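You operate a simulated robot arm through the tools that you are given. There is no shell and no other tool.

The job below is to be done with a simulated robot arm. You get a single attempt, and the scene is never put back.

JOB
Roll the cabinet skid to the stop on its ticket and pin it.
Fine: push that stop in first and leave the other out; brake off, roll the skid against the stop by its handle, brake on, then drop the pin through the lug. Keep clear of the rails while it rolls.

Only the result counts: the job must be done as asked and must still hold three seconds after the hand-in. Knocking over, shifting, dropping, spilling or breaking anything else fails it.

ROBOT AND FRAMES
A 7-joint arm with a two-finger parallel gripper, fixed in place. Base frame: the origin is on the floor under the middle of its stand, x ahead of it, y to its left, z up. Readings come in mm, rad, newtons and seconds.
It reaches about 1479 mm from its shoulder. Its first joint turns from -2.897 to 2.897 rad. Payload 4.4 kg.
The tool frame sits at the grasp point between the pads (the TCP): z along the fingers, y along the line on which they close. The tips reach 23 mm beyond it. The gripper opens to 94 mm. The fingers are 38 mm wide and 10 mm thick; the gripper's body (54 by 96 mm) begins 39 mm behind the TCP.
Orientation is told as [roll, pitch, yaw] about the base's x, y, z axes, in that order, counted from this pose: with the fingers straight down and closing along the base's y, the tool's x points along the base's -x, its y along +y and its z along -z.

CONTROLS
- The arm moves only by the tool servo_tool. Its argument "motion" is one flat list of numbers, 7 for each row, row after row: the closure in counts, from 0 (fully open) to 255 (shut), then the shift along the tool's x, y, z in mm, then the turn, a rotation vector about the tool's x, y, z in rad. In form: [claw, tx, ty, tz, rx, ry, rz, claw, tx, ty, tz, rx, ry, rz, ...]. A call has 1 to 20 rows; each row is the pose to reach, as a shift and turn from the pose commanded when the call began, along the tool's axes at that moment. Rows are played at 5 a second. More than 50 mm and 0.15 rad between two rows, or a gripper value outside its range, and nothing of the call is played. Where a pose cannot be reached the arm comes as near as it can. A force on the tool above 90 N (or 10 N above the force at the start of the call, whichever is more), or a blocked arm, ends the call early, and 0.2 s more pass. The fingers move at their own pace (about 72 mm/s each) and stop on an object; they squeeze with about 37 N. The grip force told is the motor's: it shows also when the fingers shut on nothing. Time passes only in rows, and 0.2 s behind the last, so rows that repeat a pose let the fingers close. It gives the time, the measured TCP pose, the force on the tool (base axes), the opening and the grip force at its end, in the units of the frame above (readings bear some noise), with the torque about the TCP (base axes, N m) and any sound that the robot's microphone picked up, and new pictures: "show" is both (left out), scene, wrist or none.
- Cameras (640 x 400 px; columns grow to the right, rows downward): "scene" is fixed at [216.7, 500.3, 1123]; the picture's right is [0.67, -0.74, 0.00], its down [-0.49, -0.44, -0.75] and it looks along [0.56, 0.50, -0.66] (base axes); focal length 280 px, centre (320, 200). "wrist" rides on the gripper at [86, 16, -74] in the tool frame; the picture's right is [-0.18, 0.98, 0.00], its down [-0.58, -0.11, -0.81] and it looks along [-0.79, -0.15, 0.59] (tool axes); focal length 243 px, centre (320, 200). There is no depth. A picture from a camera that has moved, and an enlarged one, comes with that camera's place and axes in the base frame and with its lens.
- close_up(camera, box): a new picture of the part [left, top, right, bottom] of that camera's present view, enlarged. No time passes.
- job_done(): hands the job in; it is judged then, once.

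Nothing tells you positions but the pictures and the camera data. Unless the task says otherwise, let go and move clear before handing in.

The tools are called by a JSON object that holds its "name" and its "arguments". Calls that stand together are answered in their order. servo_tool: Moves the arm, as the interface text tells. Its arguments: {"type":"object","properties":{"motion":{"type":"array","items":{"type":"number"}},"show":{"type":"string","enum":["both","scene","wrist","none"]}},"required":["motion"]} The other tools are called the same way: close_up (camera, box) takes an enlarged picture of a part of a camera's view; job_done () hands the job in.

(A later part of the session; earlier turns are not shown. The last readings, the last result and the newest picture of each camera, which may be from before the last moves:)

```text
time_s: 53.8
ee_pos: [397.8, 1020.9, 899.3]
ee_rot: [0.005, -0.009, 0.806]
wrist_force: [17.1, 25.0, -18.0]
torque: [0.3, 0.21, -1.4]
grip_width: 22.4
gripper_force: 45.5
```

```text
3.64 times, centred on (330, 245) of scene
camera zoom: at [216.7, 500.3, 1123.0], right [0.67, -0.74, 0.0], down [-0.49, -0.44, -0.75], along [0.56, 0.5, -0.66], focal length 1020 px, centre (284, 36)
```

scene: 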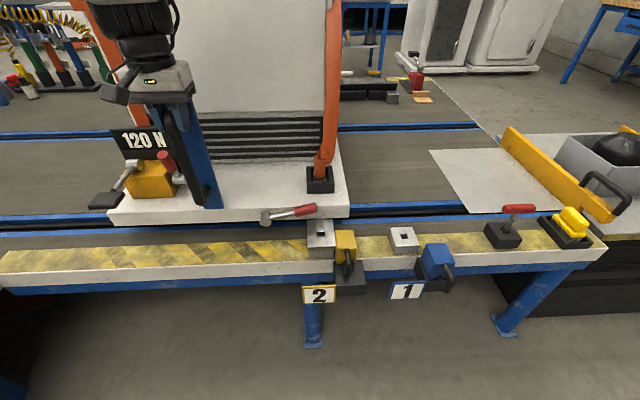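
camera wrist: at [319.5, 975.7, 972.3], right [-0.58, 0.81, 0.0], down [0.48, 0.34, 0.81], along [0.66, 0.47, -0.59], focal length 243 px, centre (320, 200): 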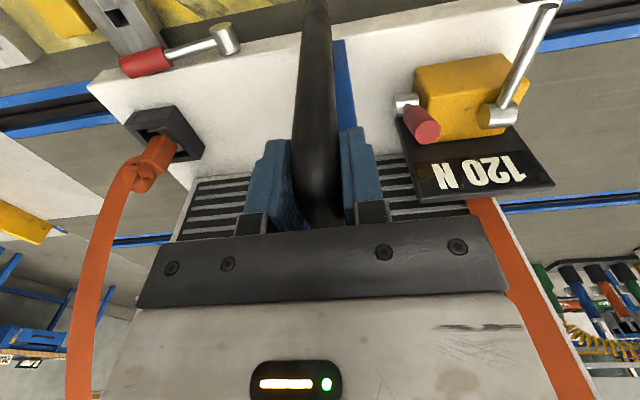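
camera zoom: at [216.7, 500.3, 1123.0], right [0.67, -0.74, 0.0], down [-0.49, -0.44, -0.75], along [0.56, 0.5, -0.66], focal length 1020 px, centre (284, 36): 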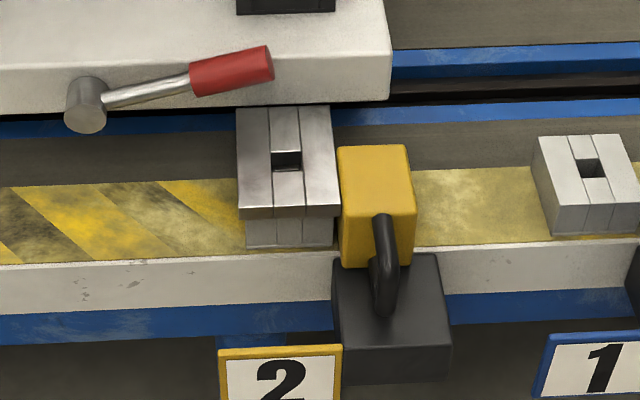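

{"name": "servo_tool", "arguments": {"motion": [255, -1, -1, 0, 0, 0, 0, 255, -2, -2, 0, 0, 0, 0, 255, -2, -3, 0, 0, 0, 0, 255, -2, -4, 0, 0, 0, 0], "show": "scene"}}

{"name": "close_up", "arguments": {"camera": "scene", "box": [295, 205, 375, 265]}}

```text
time_s: 54.8
ee_pos: [398.3, 1019.8, 899.5]
ee_rot: [0.005, -0.009, 0.805]
wrist_force: [-29.3, 43.5, -12.7]
torque: [-0.55, 0.91, -1.31]
grip_width: 22.3
gripper_force: 44.4
```

scene: 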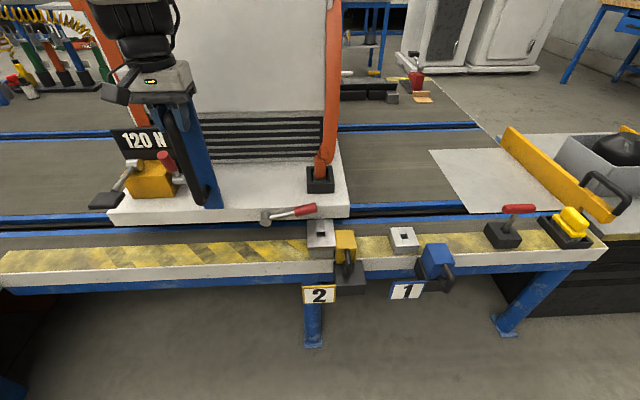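

```text
6.67 times, centred on (335, 235) of scene
camera zoom: at [216.7, 500.3, 1123.0], right [0.67, -0.74, 0.0], down [-0.49, -0.44, -0.75], along [0.56, 0.5, -0.66], focal length 1870 px, centre (220, -33)
```

zoom: 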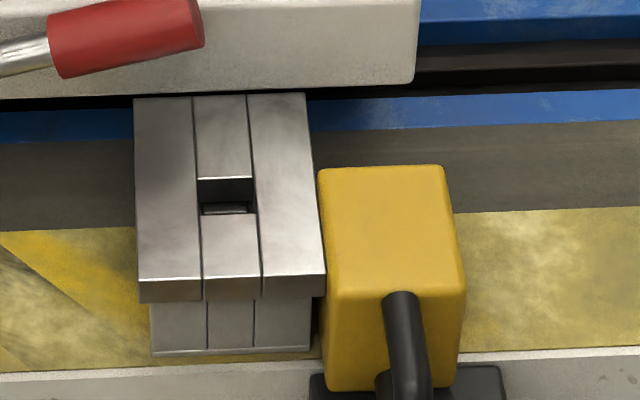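

{"name": "servo_tool", "arguments": {"motion": [255, 0, 1.5, 0, 0, 0, 0, 255, -0.5, 3, 0, 0, 0, 0, 255, -0.5, 3, 0, 0, 0, 0], "show": "scene"}}

{"name": "close_up", "arguments": {"camera": "scene", "box": [295, 205, 375, 265]}}

```text
time_s: 55.6
ee_pos: [397.9, 1022.3, 899.1]
ee_rot: [0.004, -0.005, 0.805]
wrist_force: [-39.1, -13.7, 1.9]
torque: [0.18, 0.31, -1.29]
grip_width: 22.7
gripper_force: 44.9
```

scene: 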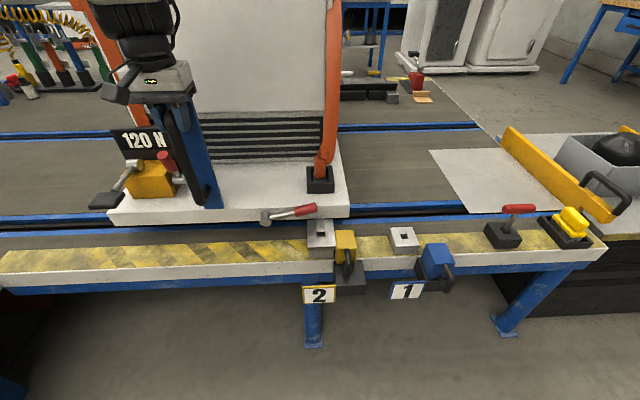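

```text
6.67 times, centred on (335, 235) of scene
camera zoom: at [216.7, 500.3, 1123.0], right [0.67, -0.74, 0.0], down [-0.49, -0.44, -0.75], along [0.56, 0.5, -0.66], focal length 1870 px, centre (220, -33)
```

zoom: 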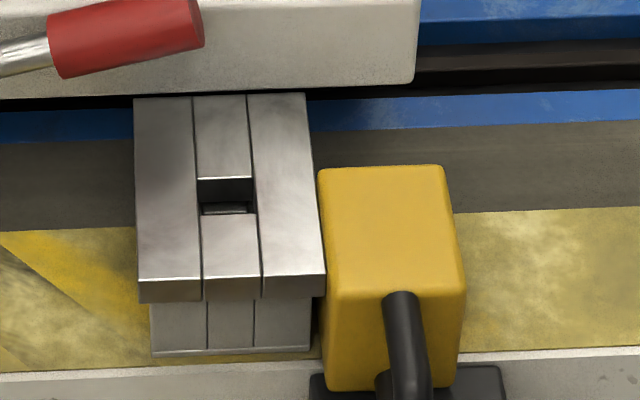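

{"name": "servo_tool", "arguments": {"motion": [255, 2, 0, 0, 0, 0, 0, 160, 2, 0, 0, 0, 0, 0, 80, 2, 0, 0, 0, 0, 0, 0, 2, 0, 0, 0, 0, 0, 0, 2, 0, 0, 0, 0, 0, 0, 2, 0, -30, 0, 0, 0, 0, 2, 0, -70, 0, 0, 0, 0, 2, 0, -110, 0, 0, 0], "show": "both"}}

{"name": "close_up", "arguments": {"camera": "scene", "box": [295, 205, 375, 265]}}

```text
time_s: 57.4
ee_pos: [399.1, 1020.5, 1004.8]
ee_rot: [0.004, -0.008, 0.803]
wrist_force: [-0.1, -0.3, -1.4]
torque: [-0.03, -0.01, -0.02]
grip_width: 93.7
gripper_force: 0.1
camera wrist: at [327.0, 968.3, 1079.1], right [-0.58, 0.81, 0.0], down [0.48, 0.34, 0.81], along [0.66, 0.47, -0.59], focal length 243 px, centre (320, 200)
```

scene: 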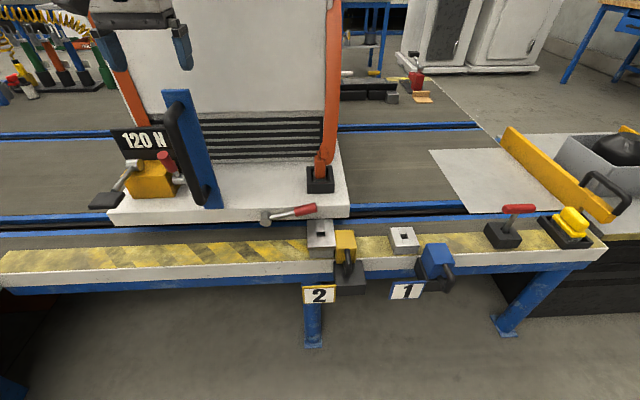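
wrist: 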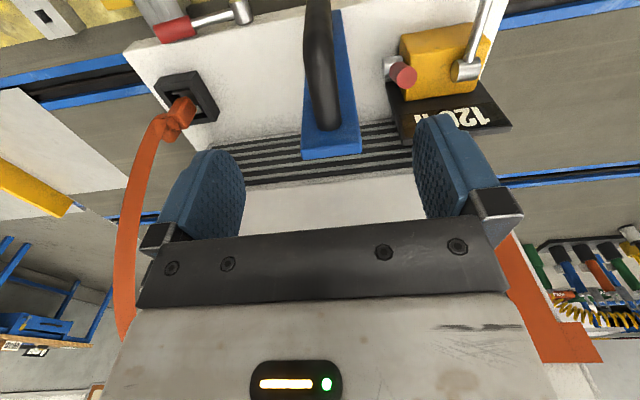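

```text
6.67 times, centred on (335, 235) of scene
camera zoom: at [216.7, 500.3, 1123.0], right [0.67, -0.74, 0.0], down [-0.49, -0.44, -0.75], along [0.56, 0.5, -0.66], focal length 1870 px, centre (220, -33)
```

zoom: 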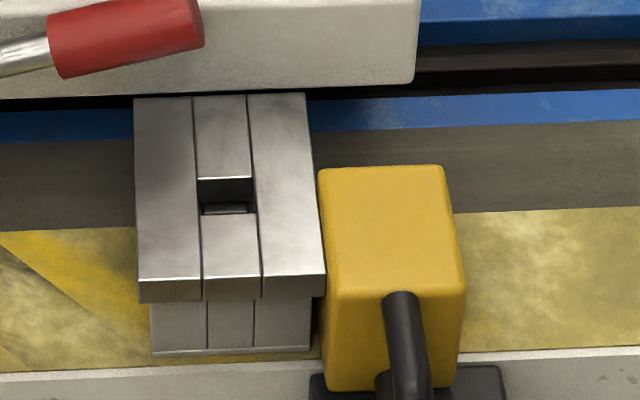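

{"name": "close_up", "arguments": {"camera": "scene", "box": [80, 110, 230, 215]}}

{"name": "close_up", "arguments": {"camera": "scene", "box": [240, 190, 340, 250]}}

```text
3.81 times, centred on (155, 162) of scene
camera zoom: at [216.7, 500.3, 1123.0], right [0.67, -0.74, 0.0], down [-0.49, -0.44, -0.75], along [0.56, 0.5, -0.66], focal length 1069 px, centre (949, 343)
```

zoom: 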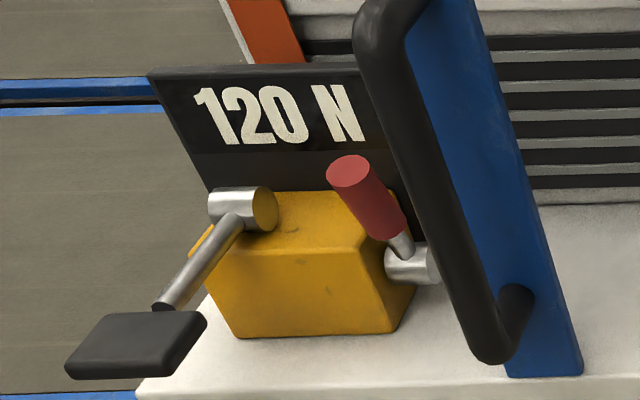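

```text
6.40 times, centred on (290, 220) of scene
camera zoom: at [216.7, 500.3, 1123.0], right [0.67, -0.74, 0.0], down [-0.49, -0.44, -0.75], along [0.56, 0.5, -0.66], focal length 1795 px, centre (512, 72)
```

zoom: 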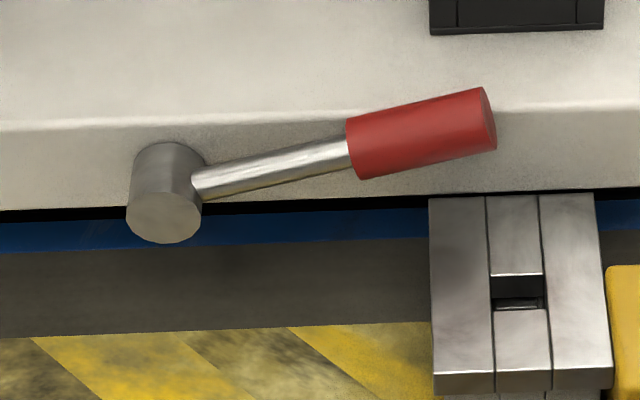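

{"name": "servo_tool", "arguments": {"motion": [0, 44, 0, 0, 0, 0, 0, 0, 88, -5, 0, 0, 0, 0, 100, 110, -45, 10, 0, 0, 0, 200, 122, -85, 28, 0, 0, 0, 255, 130, -125, 50, 0, 0, 0, 255, 131.7, -165, 75, 0, 0, 0, 255, 131.7, -208, 95, 0, 0, 0], "show": "both"}}

```text
time_s: 59.0
ee_pos: [457.0, 783.3, 913.2]
ee_rot: [0.003, -0.01, 0.805]
wrist_force: [0.1, 0.7, 0.6]
torque: [0.01, 0.03, -0.01]
grip_width: 0.1
gripper_force: 36.7
camera wrist: at [385.4, 731.1, 987.1], right [-0.58, 0.81, 0.01], down [0.48, 0.34, 0.81], along [0.66, 0.47, -0.59], focal length 243 px, centre (320, 200)
```

scene: 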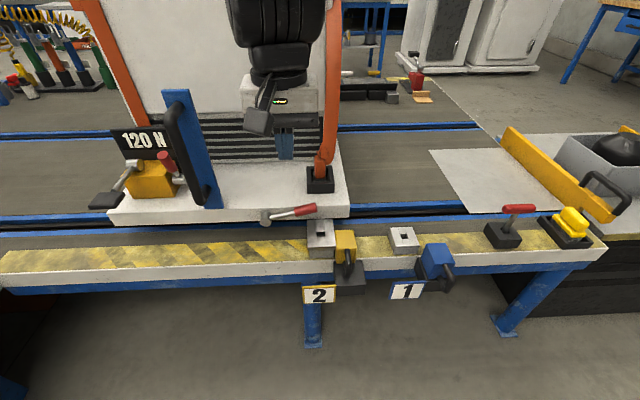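
wrist: 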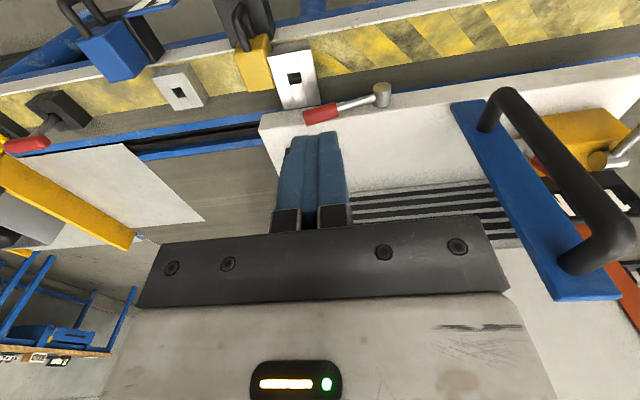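

{"name": "close_up", "arguments": {"camera": "wrist", "box": [250, 40, 420, 150]}}

```text
3.64 times, centred on (335, 95) of wrist
camera zoom: at [385.4, 731.1, 987.1], right [-0.58, 0.81, 0.01], down [0.48, 0.34, 0.81], along [0.66, 0.47, -0.59], focal length 882 px, centre (266, 582)
```

zoom: 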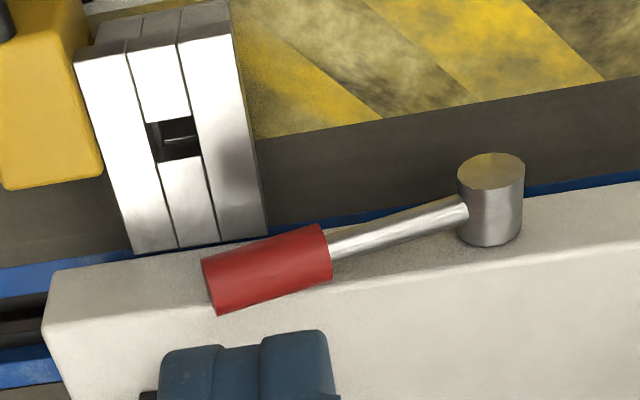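

{"name": "servo_tool", "arguments": {"motion": [255, 0, 0, 30, 0, -0.13, 0, 255, 0, 0, 60, 0, -0.26, 0, 255, 0, 0, 90, 0, -0.39, 0, 255, 0, 0, 120, 0, -0.52, 0, 255, 0, 0, 150, 0, -0.65, 0, 255, 0, 0, 190, 0, -0.775, 0], "show": "both"}}

```text
time_s: 60.4
ee_pos: [457.0, 781.2, 713.0]
ee_rot: [0.002, -0.77, 0.803]
wrist_force: [-5.1, -8.5, -13.6]
torque: [0.85, -0.67, 0.13]
grip_width: 0.0
gripper_force: 36.8
camera wrist: at [365.6, 709.5, 704.3], right [-0.62, 0.78, 0.13], down [-0.02, -0.18, 0.98], along [0.79, 0.6, 0.13], focal length 243 px, centre (320, 200)
```

scene: 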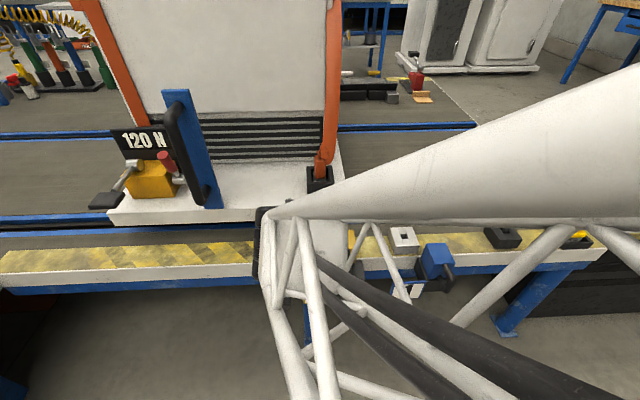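
wrist: 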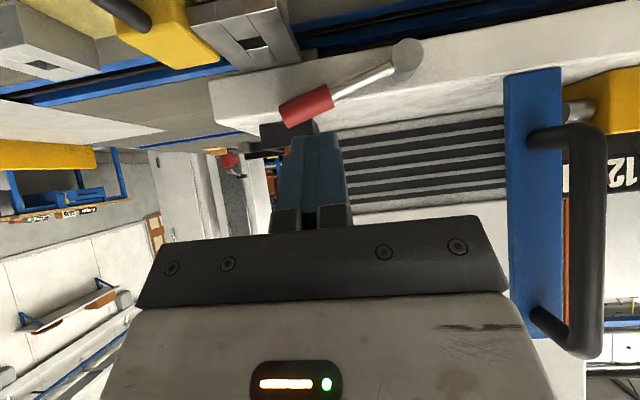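

{"name": "servo_tool", "arguments": {"motion": [255, 0, 0, 0, 0, 0, 0, 255, 0, 0, 0, 0, 0, 0], "show": "none"}}

{"name": "close_up", "arguments": {"camera": "wrist", "box": [170, 0, 450, 160]}}

```text
time_s: 61.0
ee_pos: [456.9, 782.9, 720.5]
ee_rot: [0.005, -0.783, 0.801]
wrist_force: [0.7, 0.1, 0.3]
torque: [0.0, 0.03, 0.01]
grip_width: 0.0
gripper_force: 36.7
```

```text
2.29 times, centred on (310, 80) of wrist
camera zoom: at [367.1, 712.2, 712.2], right [-0.62, 0.78, 0.13], down [-0.03, -0.19, 0.98], along [0.79, 0.6, 0.14], focal length 555 px, centre (343, 474)
```

zoom: 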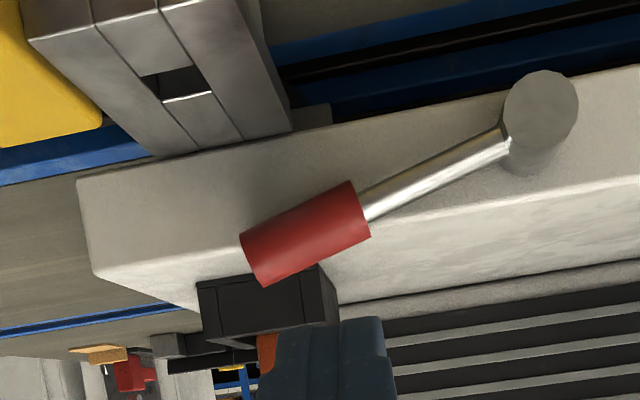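

{"name": "servo_tool", "arguments": {"motion": [255, 28.2, -2.2, 28.4, 0, 0, 0, 255, 56.4, -4.4, 56.7, 0, 0, 0, 255, 84.6, -6.6, 85.1, 0, 0, 0, 255, 61.4, -6.5, 108.2, 0, 0, 0, 255, 38.2, -6.4, 131.3, 0, 0, 0], "show": "both"}}

```text
time_s: 62.2
ee_pos: [507.5, 824.6, 599.8]
ee_rot: [0.006, -0.782, 0.801]
wrist_force: [0.4, -0.6, 0.6]
torque: [0.0, -0.02, -0.01]
grip_width: 0.2
gripper_force: 37.8
camera wrist: at [416.7, 754.0, 591.9], right [-0.62, 0.78, 0.13], down [-0.03, -0.19, 0.98], along [0.79, 0.6, 0.14], focal length 243 px, centre (320, 200)
```

scene: 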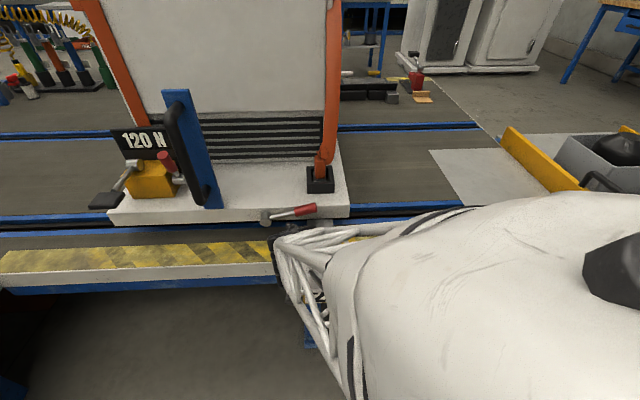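
wrist: 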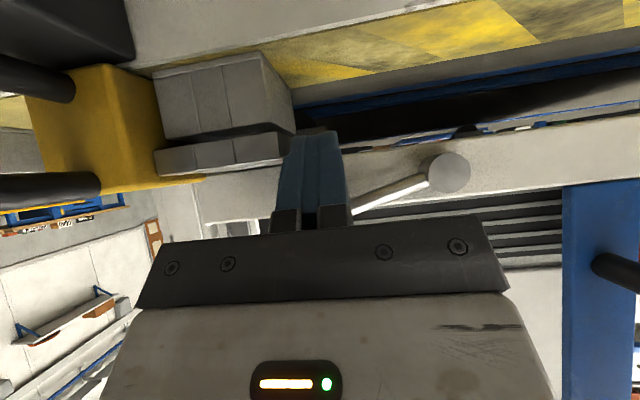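

{"name": "servo_tool", "arguments": {"motion": [255, -6, 4.2, 1, 0, 0, 0, 255, -20, 4.2, 15, 0, 0, 0, 255, -35, 4.2, 29.5, 0, 0, 0, 255, -49.6, 4.2, 43.8, 0, 0, 0], "show": "both"}}

```text
time_s: 63.2
ee_pos: [548.5, 876.0, 605.7]
ee_rot: [0.006, -0.782, 0.801]
wrist_force: [-2.2, -0.9, -0.9]
torque: [0.07, -0.05, 0.0]
grip_width: 0.1
gripper_force: 37.6
camera wrist: at [458.6, 804.7, 597.2], right [-0.62, 0.78, 0.13], down [-0.03, -0.19, 0.98], along [0.79, 0.6, 0.14], focal length 243 px, centre (320, 200)
```

scene: 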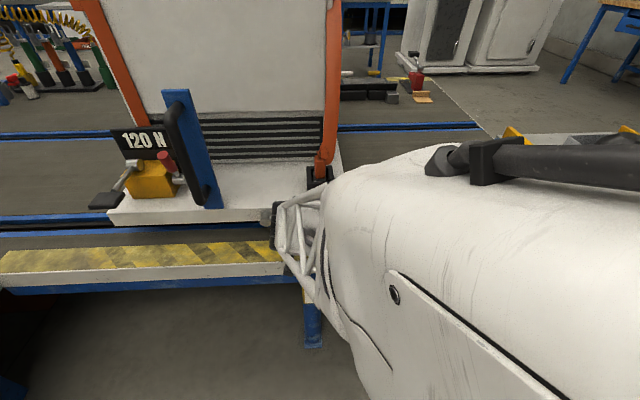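
wrist: 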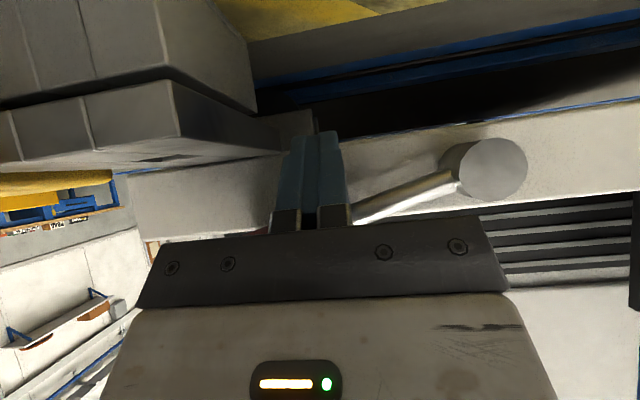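

{"name": "servo_tool", "arguments": {"motion": [255, -7, 0, -7.1, 0, 0, 0, 255, -14.1, 0, -14.2, 0, 0, 0, 255, -21.2, 0, -21.3, 0, 0, 0, 255, -28.2, 0, -28.4, 0, 0, 0], "show": "both"}}

```text
time_s: 64.2
ee_pos: [549.8, 875.6, 646.5]
ee_rot: [0.005, -0.784, 0.8]
wrist_force: [1.5, -1.1, -0.1]
torque: [-0.01, 0.02, -0.02]
grip_width: 0.0
gripper_force: 36.9
camera wrist: at [458.5, 805.5, 638.8], right [-0.62, 0.78, 0.13], down [-0.03, -0.19, 0.98], along [0.79, 0.6, 0.14], focal length 243 px, centre (320, 200)
```

scene: 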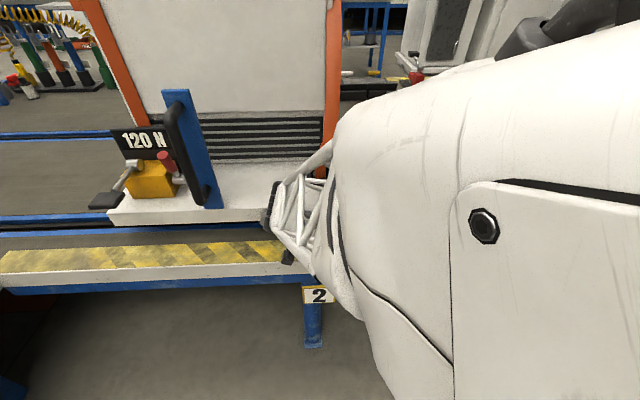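
wrist: 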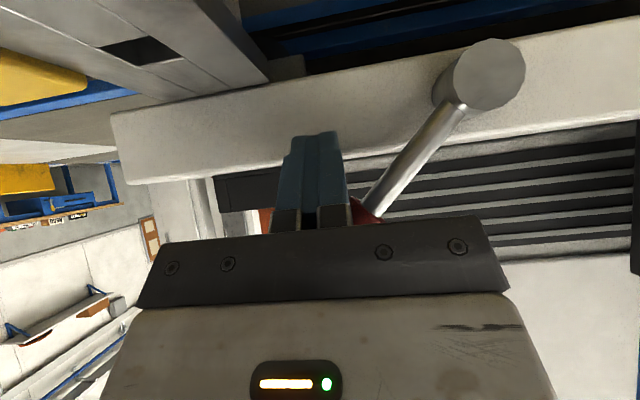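

{"name": "servo_tool", "arguments": {"motion": [255, -8.5, 1, -8.5, 0, 0, 0, 255, -16.9, 3, -17, 0, 0, 0, 255, -24, 10, -24, 0, 0, 0, 255, -31, 18, -31.2, 0, 0, 0, 255, -33, 26, -33, 0, 0, 0], "show": "both"}}

```text
time_s: 65.4
ee_pos: [530.2, 894.3, 691.2]
ee_rot: [0.006, -0.78, 0.802]
wrist_force: [0.3, -0.6, -0.1]
torque: [0.02, 0.03, 0.0]
grip_width: 0.0
gripper_force: 37.5
camera wrist: at [439.2, 823.5, 683.9], right [-0.62, 0.78, 0.13], down [-0.03, -0.19, 0.98], along [0.79, 0.6, 0.14], focal length 243 px, centre (320, 200)
```

scene: 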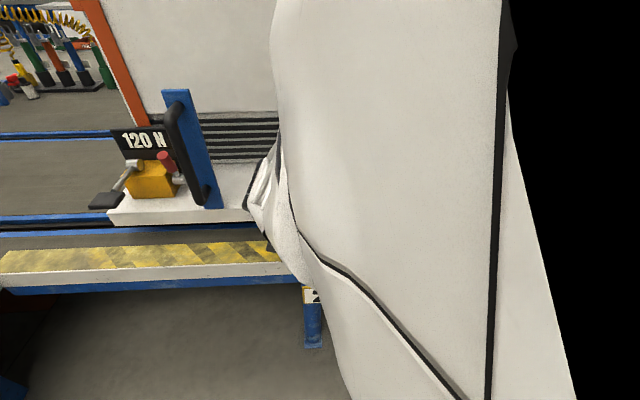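
wrist: 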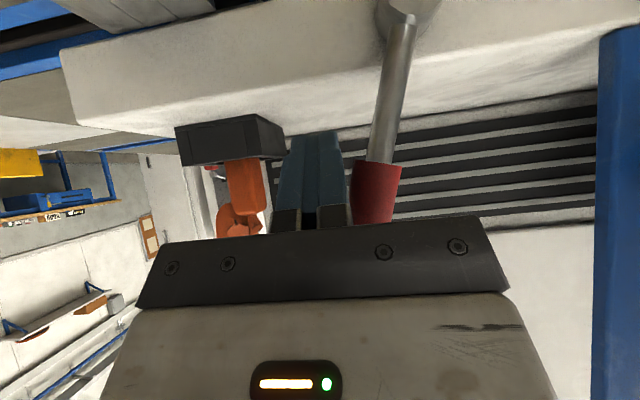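

{"name": "servo_tool", "arguments": {"motion": [255, 0, 7, 0, 0, 0, 0, 255, 0, 14, 0, 0, 0, 0, 255, 0, 20, 0, 0, 0, 0, 255, 0, 25, 0, 0, 0, 0, 255, 0, 28, 0, 0, 0, 0], "show": "both"}}

```text
time_s: 66.6
ee_pos: [510.2, 915.3, 692.8]
ee_rot: [0.005, -0.783, 0.8]
wrist_force: [0.7, -1.3, -0.1]
torque: [0.04, 0.02, -0.02]
grip_width: 0.0
gripper_force: 36.8
camera wrist: at [419.3, 843.6, 684.2], right [-0.62, 0.78, 0.13], down [-0.03, -0.19, 0.98], along [0.79, 0.6, 0.14], focal length 243 px, centre (320, 200)
```

scene: 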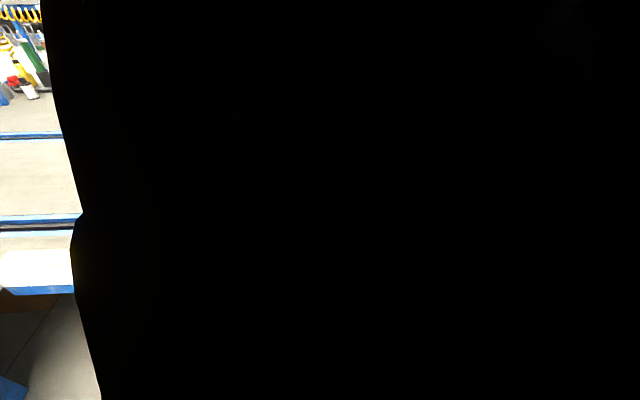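
wrist: 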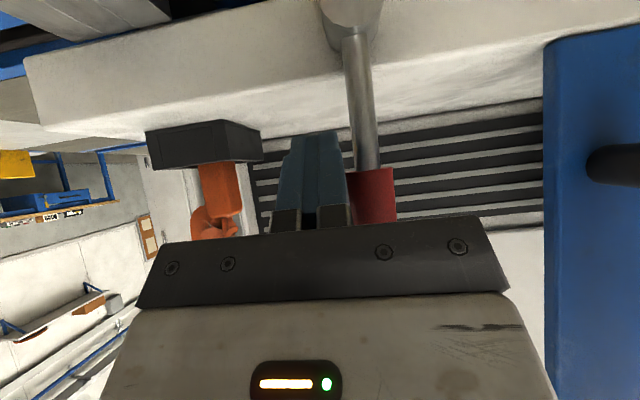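

{"name": "servo_tool", "arguments": {"motion": [255, 0, 2, 0, 0, 0, 0, 255, 0, 4, 0, 0, 0, 0, 255, 0, 6, 0, 0, 0, 0], "show": "wrist"}}

```text
time_s: 67.4
ee_pos: [509.2, 916.3, 692.3]
ee_rot: [0.004, -0.782, 0.796]
wrist_force: [28.7, -43.2, 8.4]
torque: [0.73, 0.37, -0.64]
grip_width: 0.0
gripper_force: 37.2
camera wrist: at [417.3, 844.9, 683.8], right [-0.61, 0.78, 0.13], down [-0.03, -0.19, 0.98], along [0.79, 0.6, 0.14], focal length 243 px, centre (320, 200)
```

wrist: 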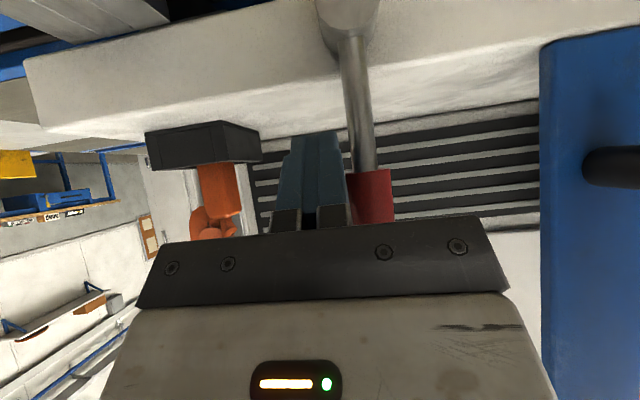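

{"name": "servo_tool", "arguments": {"motion": [255, 0, -7, 0, 0, 0, 0, 255, 0, -16, 0, 0, 0, 0, 255, 23, -16, -23, 0, 0, 0, 255, 46, -16, -46, 0, 0, 0, 255, 69, -16, -69, 0, 0, 0, 255, 92, -16, -92, 0, 0, 0, 255, 70, -16, -115, 0, 0, 0, 255, 45, -16, -140, 0, 0, 0, 255, 20, -16, -165, 0, 0, 0], "show": "both"}}

```text
time_s: 69.4
ee_pos: [428.0, 812.5, 794.6]
ee_rot: [0.003, -0.782, 0.801]
wrist_force: [0.3, 0.2, 0.2]
torque: [0.04, -0.03, 0.01]
grip_width: 0.1
gripper_force: 37.6
camera wrist: at [336.7, 741.4, 787.1], right [-0.62, 0.78, 0.13], down [-0.03, -0.19, 0.98], along [0.79, 0.6, 0.14], focal length 243 px, centre (320, 200)
```

scene: 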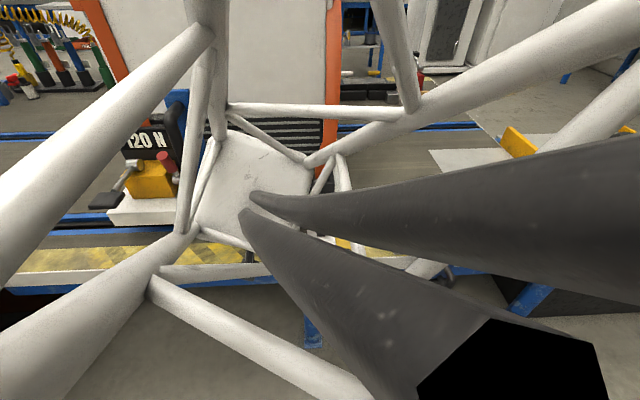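
wrist: 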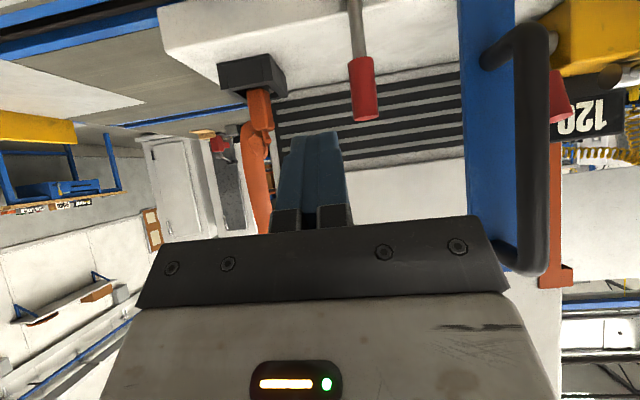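

{"name": "servo_tool", "arguments": {"motion": [255, -8.8, -40.7, 0, 0, 0.056, 0, 255, -17.7, -81.5, 0, 0, 0.112, 0, 255, -26.5, -122.2, 0, 0, 0.168, 0, 200, -35.3, -162.9, 0, 0, 0.223, 0, 150, -44.1, -203.7, 1, 0, 0.279, 0, 100, -53, -244.4, 1, 0, 0.335, 0, 50, -61.8, -285.2, 1, 0, 0.391, 0, 0, -70.6, -325.9, 1, 0, 0.447, 0, 0, -79.5, -366.6, 2, 0, 0.503, 0, 0, -88.3, -407.4, 2, 0, 0.559, 0, 0, -97.1, -448.1, 2, 0, 0.614, 0, 0, -105.9, -488.8, 2, 0, 0.67, 0, 0, -114.8, -529.6, 3, 0, 0.726, 0, 0, -123.6, -570.3, 3, 0, 0.782, 0], "show": "both"}}

```text
time_s: 72.4
ee_pos: [903.1, 482.0, 878.4]
ee_rot: [0.004, 0.001, 0.805]
wrist_force: [-0.6, -0.2, 0.1]
torque: [0.0, 0.0, 0.01]
grip_width: 94.0
gripper_force: 0.1
camera wrist: at [831.8, 430.2, 951.7], right [-0.58, 0.81, 0.0], down [0.48, 0.34, 0.81], along [0.66, 0.47, -0.59], focal length 243 px, centre (320, 200)
```

scene: 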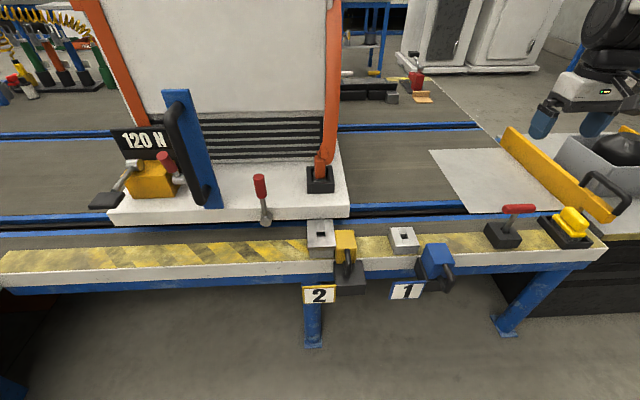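
wrist: 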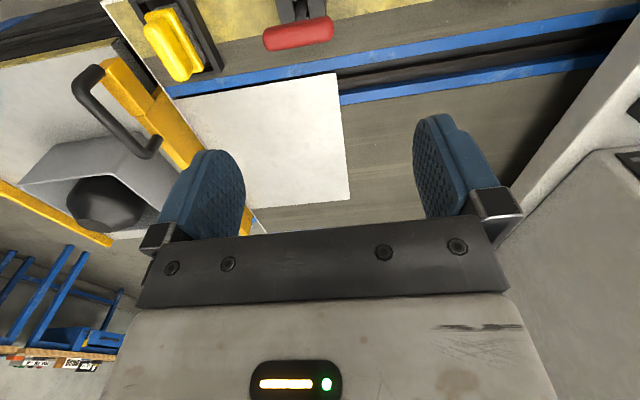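

{"name": "close_up", "arguments": {"camera": "wrist", "box": [220, 0, 370, 90]}}

{"name": "close_up", "arguments": {"camera": "scene", "box": [470, 190, 560, 260]}}

{"name": "close_up", "arguments": {"camera": "scene", "box": [295, 205, 375, 265]}}

{"name": "close_up", "arguments": {"camera": "scene", "box": [220, 160, 340, 250]}}

```text
4.27 times, centred on (295, 45) of wrist
camera zoom: at [831.8, 430.2, 951.7], right [-0.58, 0.81, 0.0], down [0.48, 0.34, 0.81], along [0.66, 0.47, -0.59], focal length 1035 px, centre (427, 861)
```

zoom: 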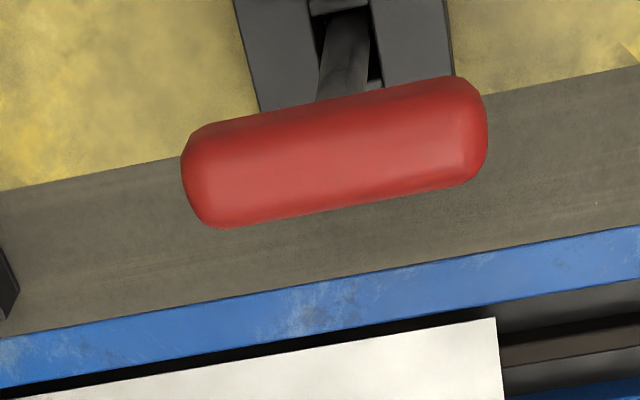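

```text
5.71 times, centred on (515, 225) of scene
camera zoom: at [216.7, 500.3, 1123.0], right [0.67, -0.74, 0.0], down [-0.49, -0.44, -0.75], along [0.56, 0.5, -0.66], focal length 1603 px, centre (-794, 57)
```

zoom: 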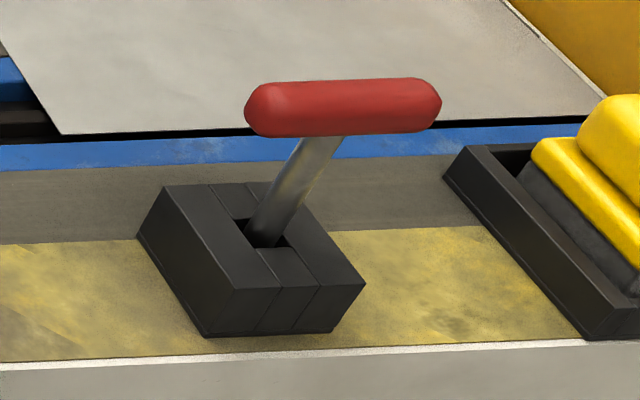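

```text
6.67 times, centred on (335, 235) of scene
camera zoom: at [216.7, 500.3, 1123.0], right [0.67, -0.74, 0.0], down [-0.49, -0.44, -0.75], along [0.56, 0.5, -0.66], focal length 1870 px, centre (220, -33)
```

zoom: 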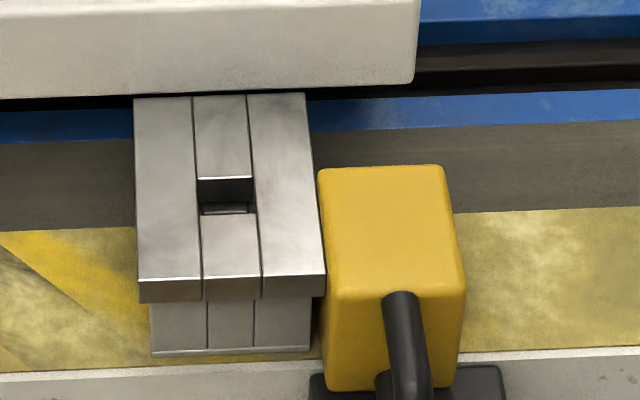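

```text
4.44 times, centred on (280, 205) of scene
camera zoom: at [216.7, 500.3, 1123.0], right [0.67, -0.74, 0.0], down [-0.49, -0.44, -0.75], along [0.56, 0.5, -0.66], focal length 1247 px, centre (498, 178)
```

zoom: 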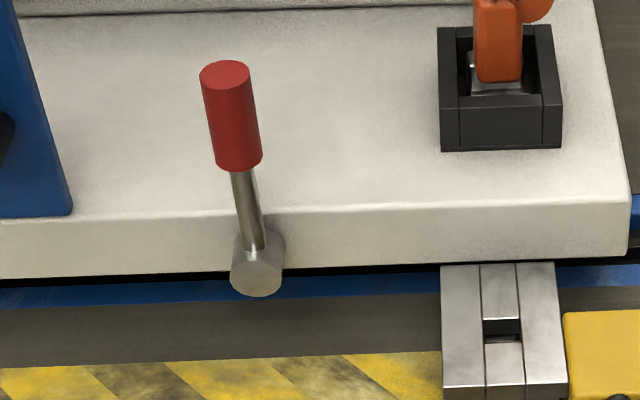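

{"name": "servo_tool", "arguments": {"motion": [0, -1.6, -2.6, 5, 0, 0, -0.143, 0, -3.2, -5.1, 11, 0, 0, -0.286, 0, -4.7, -7.7, 16, 0, 0, -0.428, 0, -6.3, -10.3, 22, 0, 0, -0.571, 0, -7.9, -12.8, 27, 0, 0, -0.714, 0, -9.5, -15.4, 33, 0, 0, -0.857, 0, -11.1, -17.9, 38, 0, 0, -1.0, 0, -12.7, -20.5, 44, 0, 0, -1.143, 0, -14.2, -23.1, 49, 0, 0, -1.285, 0, -15.8, -25.6, 55, 0, 0, -1.428, 0, -17.4, -28.2, 60, 0, 0, -1.571], "show": "both"}}

```text
time_s: 74.8
ee_pos: [933.5, 474.7, 820.0]
ee_rot: [0.002, -0.004, 2.378]
wrist_force: [0.7, -0.5, 0.5]
torque: [0.05, 0.03, 0.01]
grip_width: 94.0
gripper_force: 0.1
camera wrist: at [984.3, 402.6, 893.1], right [-0.81, -0.58, 0.0], down [-0.34, 0.48, 0.81], along [-0.47, 0.66, -0.59], focal length 243 px, centre (320, 200)
```

scene: 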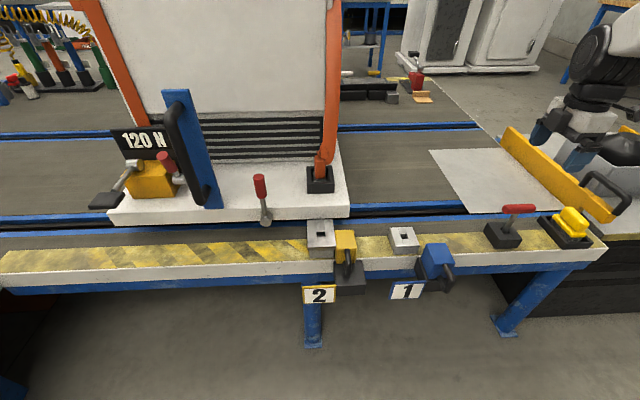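
wrist: 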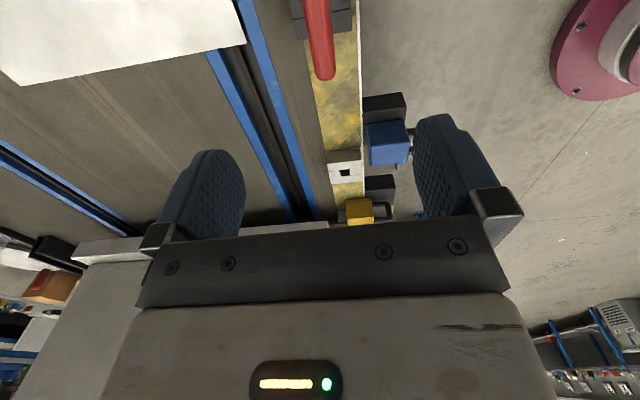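

{"name": "close_up", "arguments": {"camera": "wrist", "box": [270, 0, 390, 100]}}

```text
4.00 times, centred on (330, 50) of wrist
camera zoom: at [984.3, 402.6, 893.1], right [-0.81, -0.58, 0.0], down [-0.34, 0.48, 0.81], along [-0.47, 0.66, -0.59], focal length 970 px, centre (280, 800)
```

zoom: 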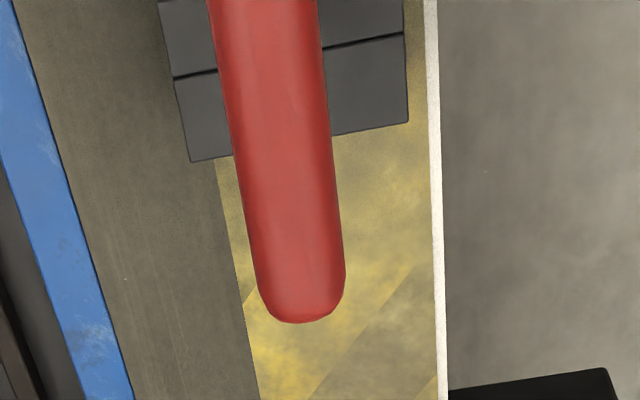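

{"name": "servo_tool", "arguments": {"motion": [0, 0, 0, 45, 0, 0, 0, 0, 0, 0, 90, 0, 0, 0, 0, 0, 0, 130, 0, 0, 0, 0, 0, 0, 160, 0, 0, 0, 0, 0, 0, 178, 0, 0, 0], "show": "both"}}

{"name": "close_up", "arguments": {"camera": "wrist", "box": [220, 0, 460, 240]}}

{"name": "close_up", "arguments": {"camera": "scene", "box": [470, 160, 580, 260]}}

```text
time_s: 76.0
ee_pos: [932.4, 475.2, 640.7]
ee_rot: [-0.001, -0.002, 2.376]
wrist_force: [0.7, 0.4, 0.6]
torque: [-0.01, 0.01, 0.01]
grip_width: 94.2
gripper_force: 0.1
camera wrist: at [983.4, 403.1, 714.7], right [-0.81, -0.58, 0.0], down [-0.34, 0.48, 0.81], along [-0.47, 0.66, -0.59], focal length 243 px, centre (320, 200)
```

scene: 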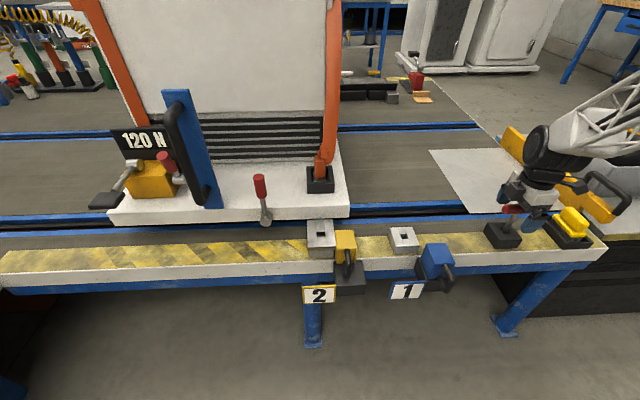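
wrist: 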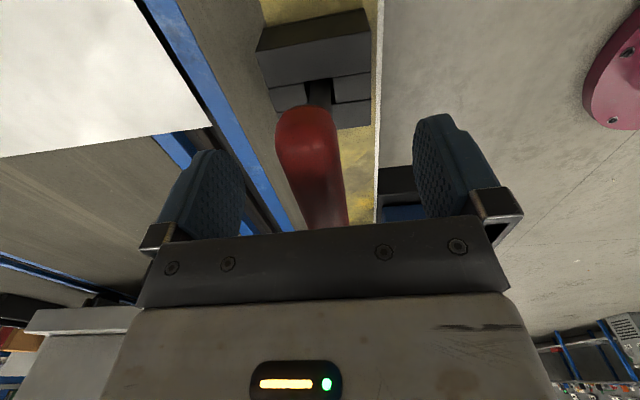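

```text
1.67 times, centred on (340, 120) of wrist
camera zoom: at [983.4, 403.1, 714.7], right [-0.81, -0.58, 0.0], down [-0.34, 0.48, 0.81], along [-0.47, 0.66, -0.59], focal length 404 px, centre (287, 333)
```

zoom: 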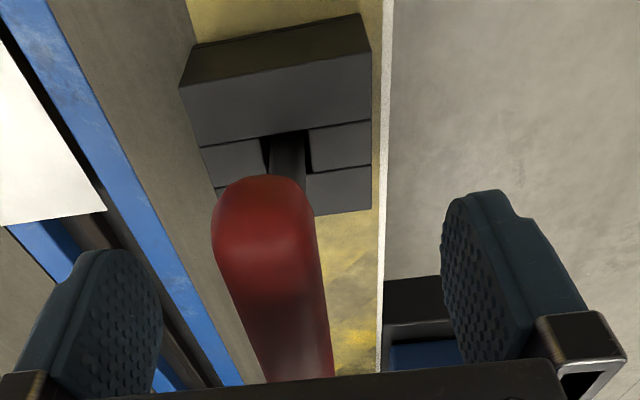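

```text
4.00 times, centred on (525, 210) of scene
camera zoom: at [216.7, 500.3, 1123.0], right [0.67, -0.74, 0.0], down [-0.49, -0.44, -0.75], along [0.56, 0.5, -0.66], focal length 1122 px, centre (-500, 160)
```

zoom: 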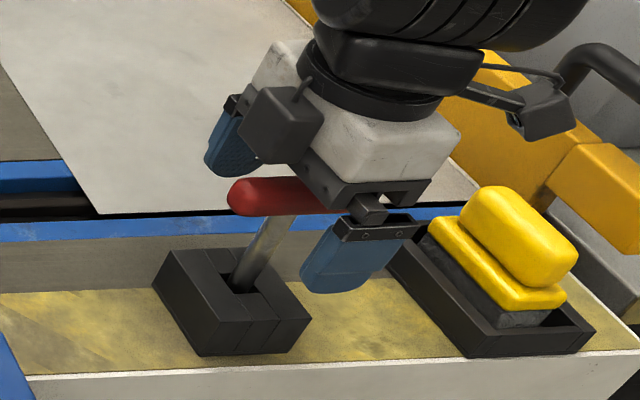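

{"name": "servo_tool", "arguments": {"motion": [255, 0, 0, 0, 0, 0, 0, 255, 0, 0, 0, 0, 0, 0, 255, 0, 0, 0, 0, 0, 0, 255, 0, 0, 0, 0, 0, 0], "show": "both"}}

{"name": "close_up", "arguments": {"camera": "scene", "box": [470, 160, 580, 260]}}

```text
time_s: 77.0
ee_pos: [931.7, 474.8, 639.6]
ee_rot: [0.001, -0.004, 2.376]
wrist_force: [0.3, 1.1, 0.3]
torque: [0.02, -0.02, -0.02]
grip_width: 21.6
gripper_force: 37.1
camera wrist: at [983.1, 402.9, 714.2], right [-0.81, -0.58, 0.0], down [-0.34, 0.48, 0.81], along [-0.47, 0.66, -0.59], focal length 243 px, centre (320, 200)
```

scene: 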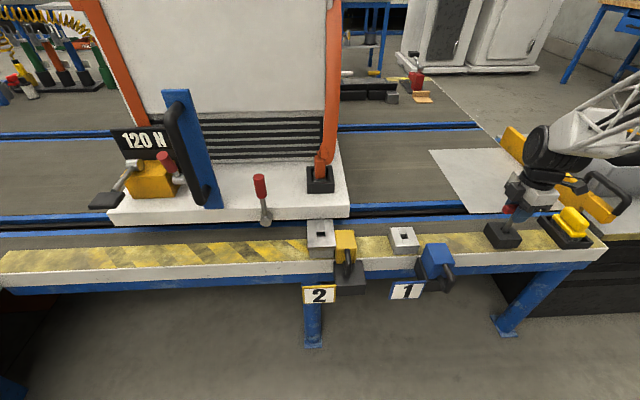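
wrist: 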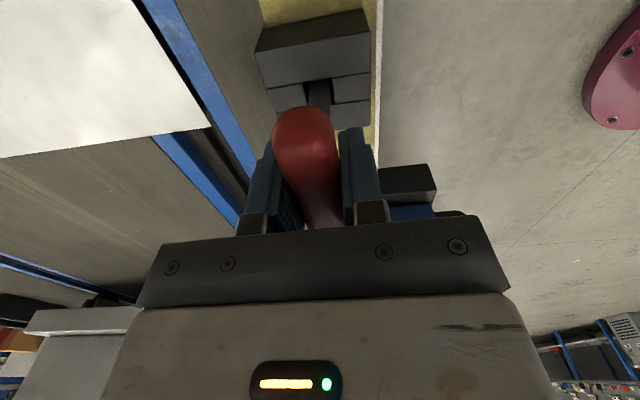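

```text
4.00 times, centred on (525, 210) of scene
camera zoom: at [216.7, 500.3, 1123.0], right [0.67, -0.74, 0.0], down [-0.49, -0.44, -0.75], along [0.56, 0.5, -0.66], focal length 1122 px, centre (-500, 160)
```

zoom: 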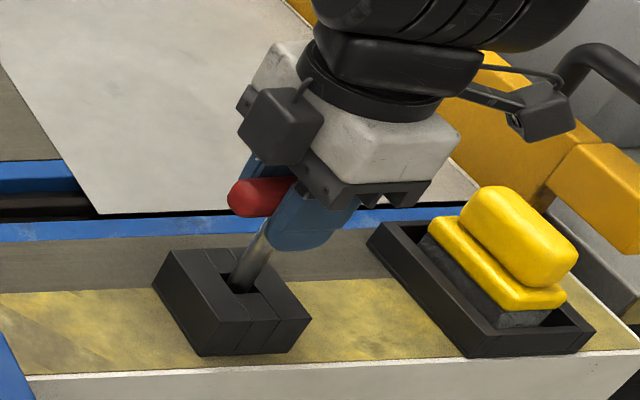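

{"name": "servo_tool", "arguments": {"motion": [255, 0, 0, -10, 0, 0, 0, 255, 0, 0, -25, 0, 0, 0, 255, 0, 0, -45, 0, 0, 0, 255, 0, 0, -70, 0, 0, 0, 255, 0, 0, -100, 0, 0, 0, 255, 0, 0, -130, 0, 0, 0, 255, 0, 0, -160, 0, 0, 0], "show": "both"}}

{"name": "close_up", "arguments": {"camera": "scene", "box": [470, 120, 590, 260]}}

```text
time_s: 78.6
ee_pos: [932.2, 472.4, 800.1]
ee_rot: [-0.001, -0.004, 2.376]
wrist_force: [0.4, 0.6, -1.9]
torque: [-0.01, 0.0, -0.01]
grip_width: 21.9
gripper_force: 37.5
camera wrist: at [983.3, 401.9, 873.1], right [-0.81, -0.58, 0.0], down [-0.34, 0.48, 0.81], along [-0.47, 0.66, -0.59], focal length 243 px, centre (320, 200)
```

scene: 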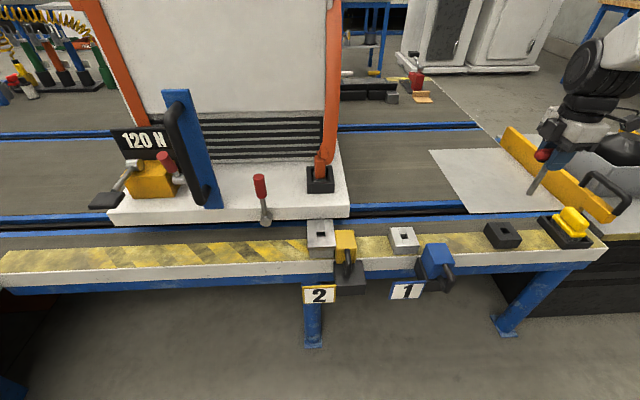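
wrist: 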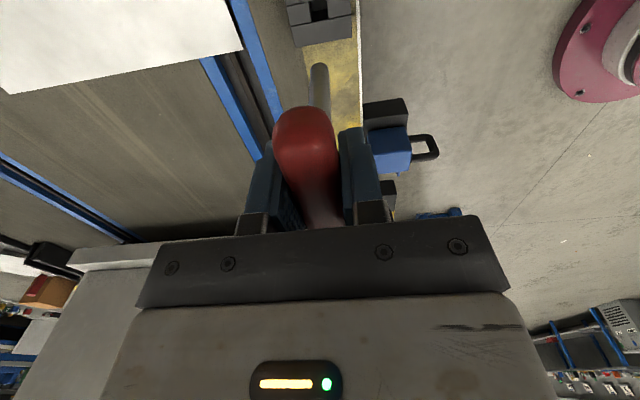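

```text
2.86 times, centred on (530, 190) of scene
camera zoom: at [216.7, 500.3, 1123.0], right [0.67, -0.74, 0.0], down [-0.49, -0.44, -0.75], along [0.56, 0.5, -0.66], focal length 802 px, centre (-280, 229)
```

zoom: 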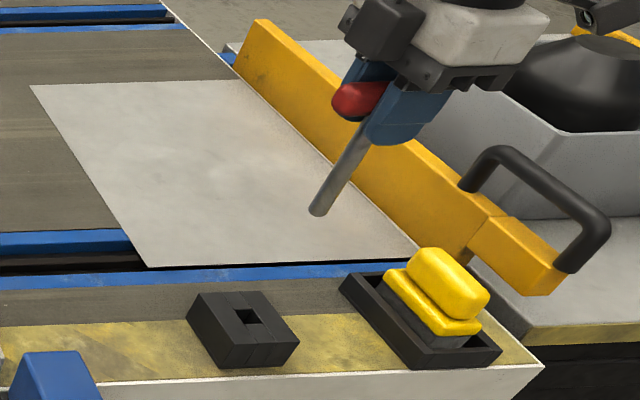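

{"name": "servo_tool", "arguments": {"motion": [255, -45.3, -0.2, 0, 0, 0, 0, 255, -90.6, -0.3, 0, 0, 0, 0, 255, -135.9, -0.5, 0, 0, 0, 0, 255, -181.2, -0.6, 0, 0, 0, 0, 255, -226.5, -0.8, 0, 0, 0, 0, 255, -271.8, -0.9, 0, 0, 0, 0, 255, -317.1, -1.1, 0, 0, 0, 0, 255, -362.4, -1.2, 0, 0, 0, 0, 255, -407.7, -1.4, 0, 0, 0, 0, 255, -453, -1.5, 0, 0, 0, 0, 255, -480, -1.6, 0, 0, 0, 0, 255, -498, -1.7, 0, 0, 0, 0], "show": "both"}}

{"name": "close_up", "arguments": {"camera": "wrist", "box": [250, 0, 390, 110]}}

{"name": "close_up", "arguments": {"camera": "scene", "box": [270, 160, 390, 270]}}

```text
time_s: 81.2
ee_pos: [574.5, 821.0, 804.5]
ee_rot: [0.0, -0.004, 2.374]
wrist_force: [0.0, 0.3, -1.9]
torque: [0.0, 0.03, 0.03]
grip_width: 21.6
gripper_force: 36.9
camera wrist: at [626.4, 749.1, 877.0], right [-0.81, -0.58, 0.0], down [-0.34, 0.48, 0.81], along [-0.47, 0.66, -0.59], focal length 243 px, centre (320, 200)
```

scene: 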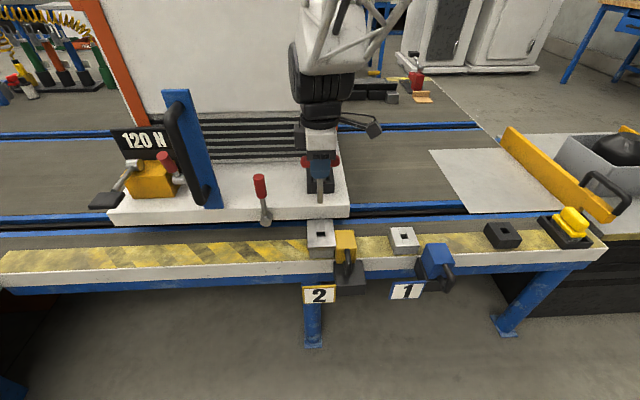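
wrist: 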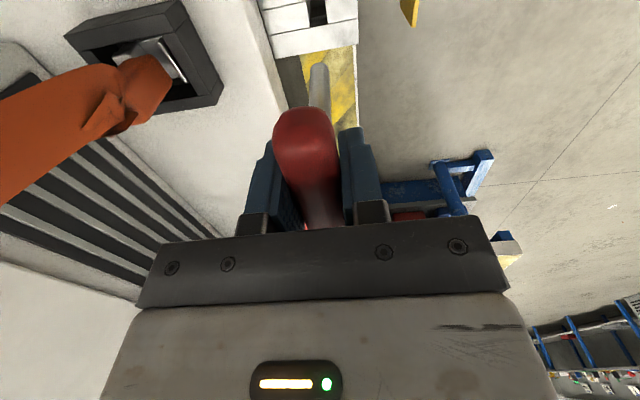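

```text
3.64 times, centred on (320, 55) of wrist
camera zoom: at [626.4, 749.1, 877.0], right [-0.81, -0.58, 0.0], down [-0.34, 0.48, 0.81], along [-0.47, 0.66, -0.59], focal length 882 px, centre (320, 727)
```

zoom: 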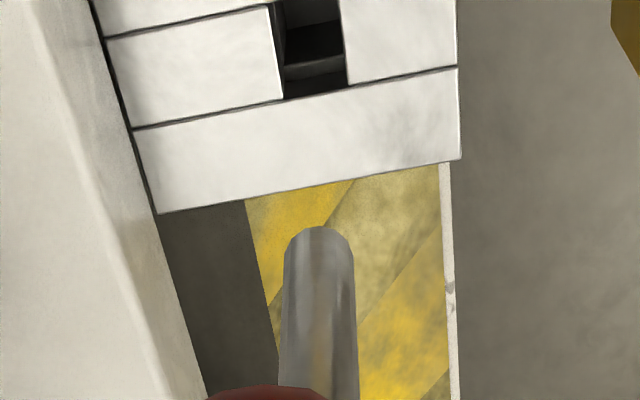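

```text
3.64 times, centred on (330, 215) of scene
camera zoom: at [216.7, 500.3, 1123.0], right [0.67, -0.74, 0.0], down [-0.49, -0.44, -0.75], along [0.56, 0.5, -0.66], focal length 1020 px, centre (284, 146)
```

zoom: 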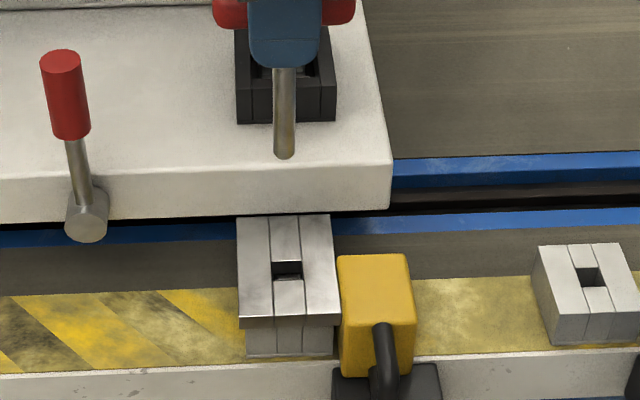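

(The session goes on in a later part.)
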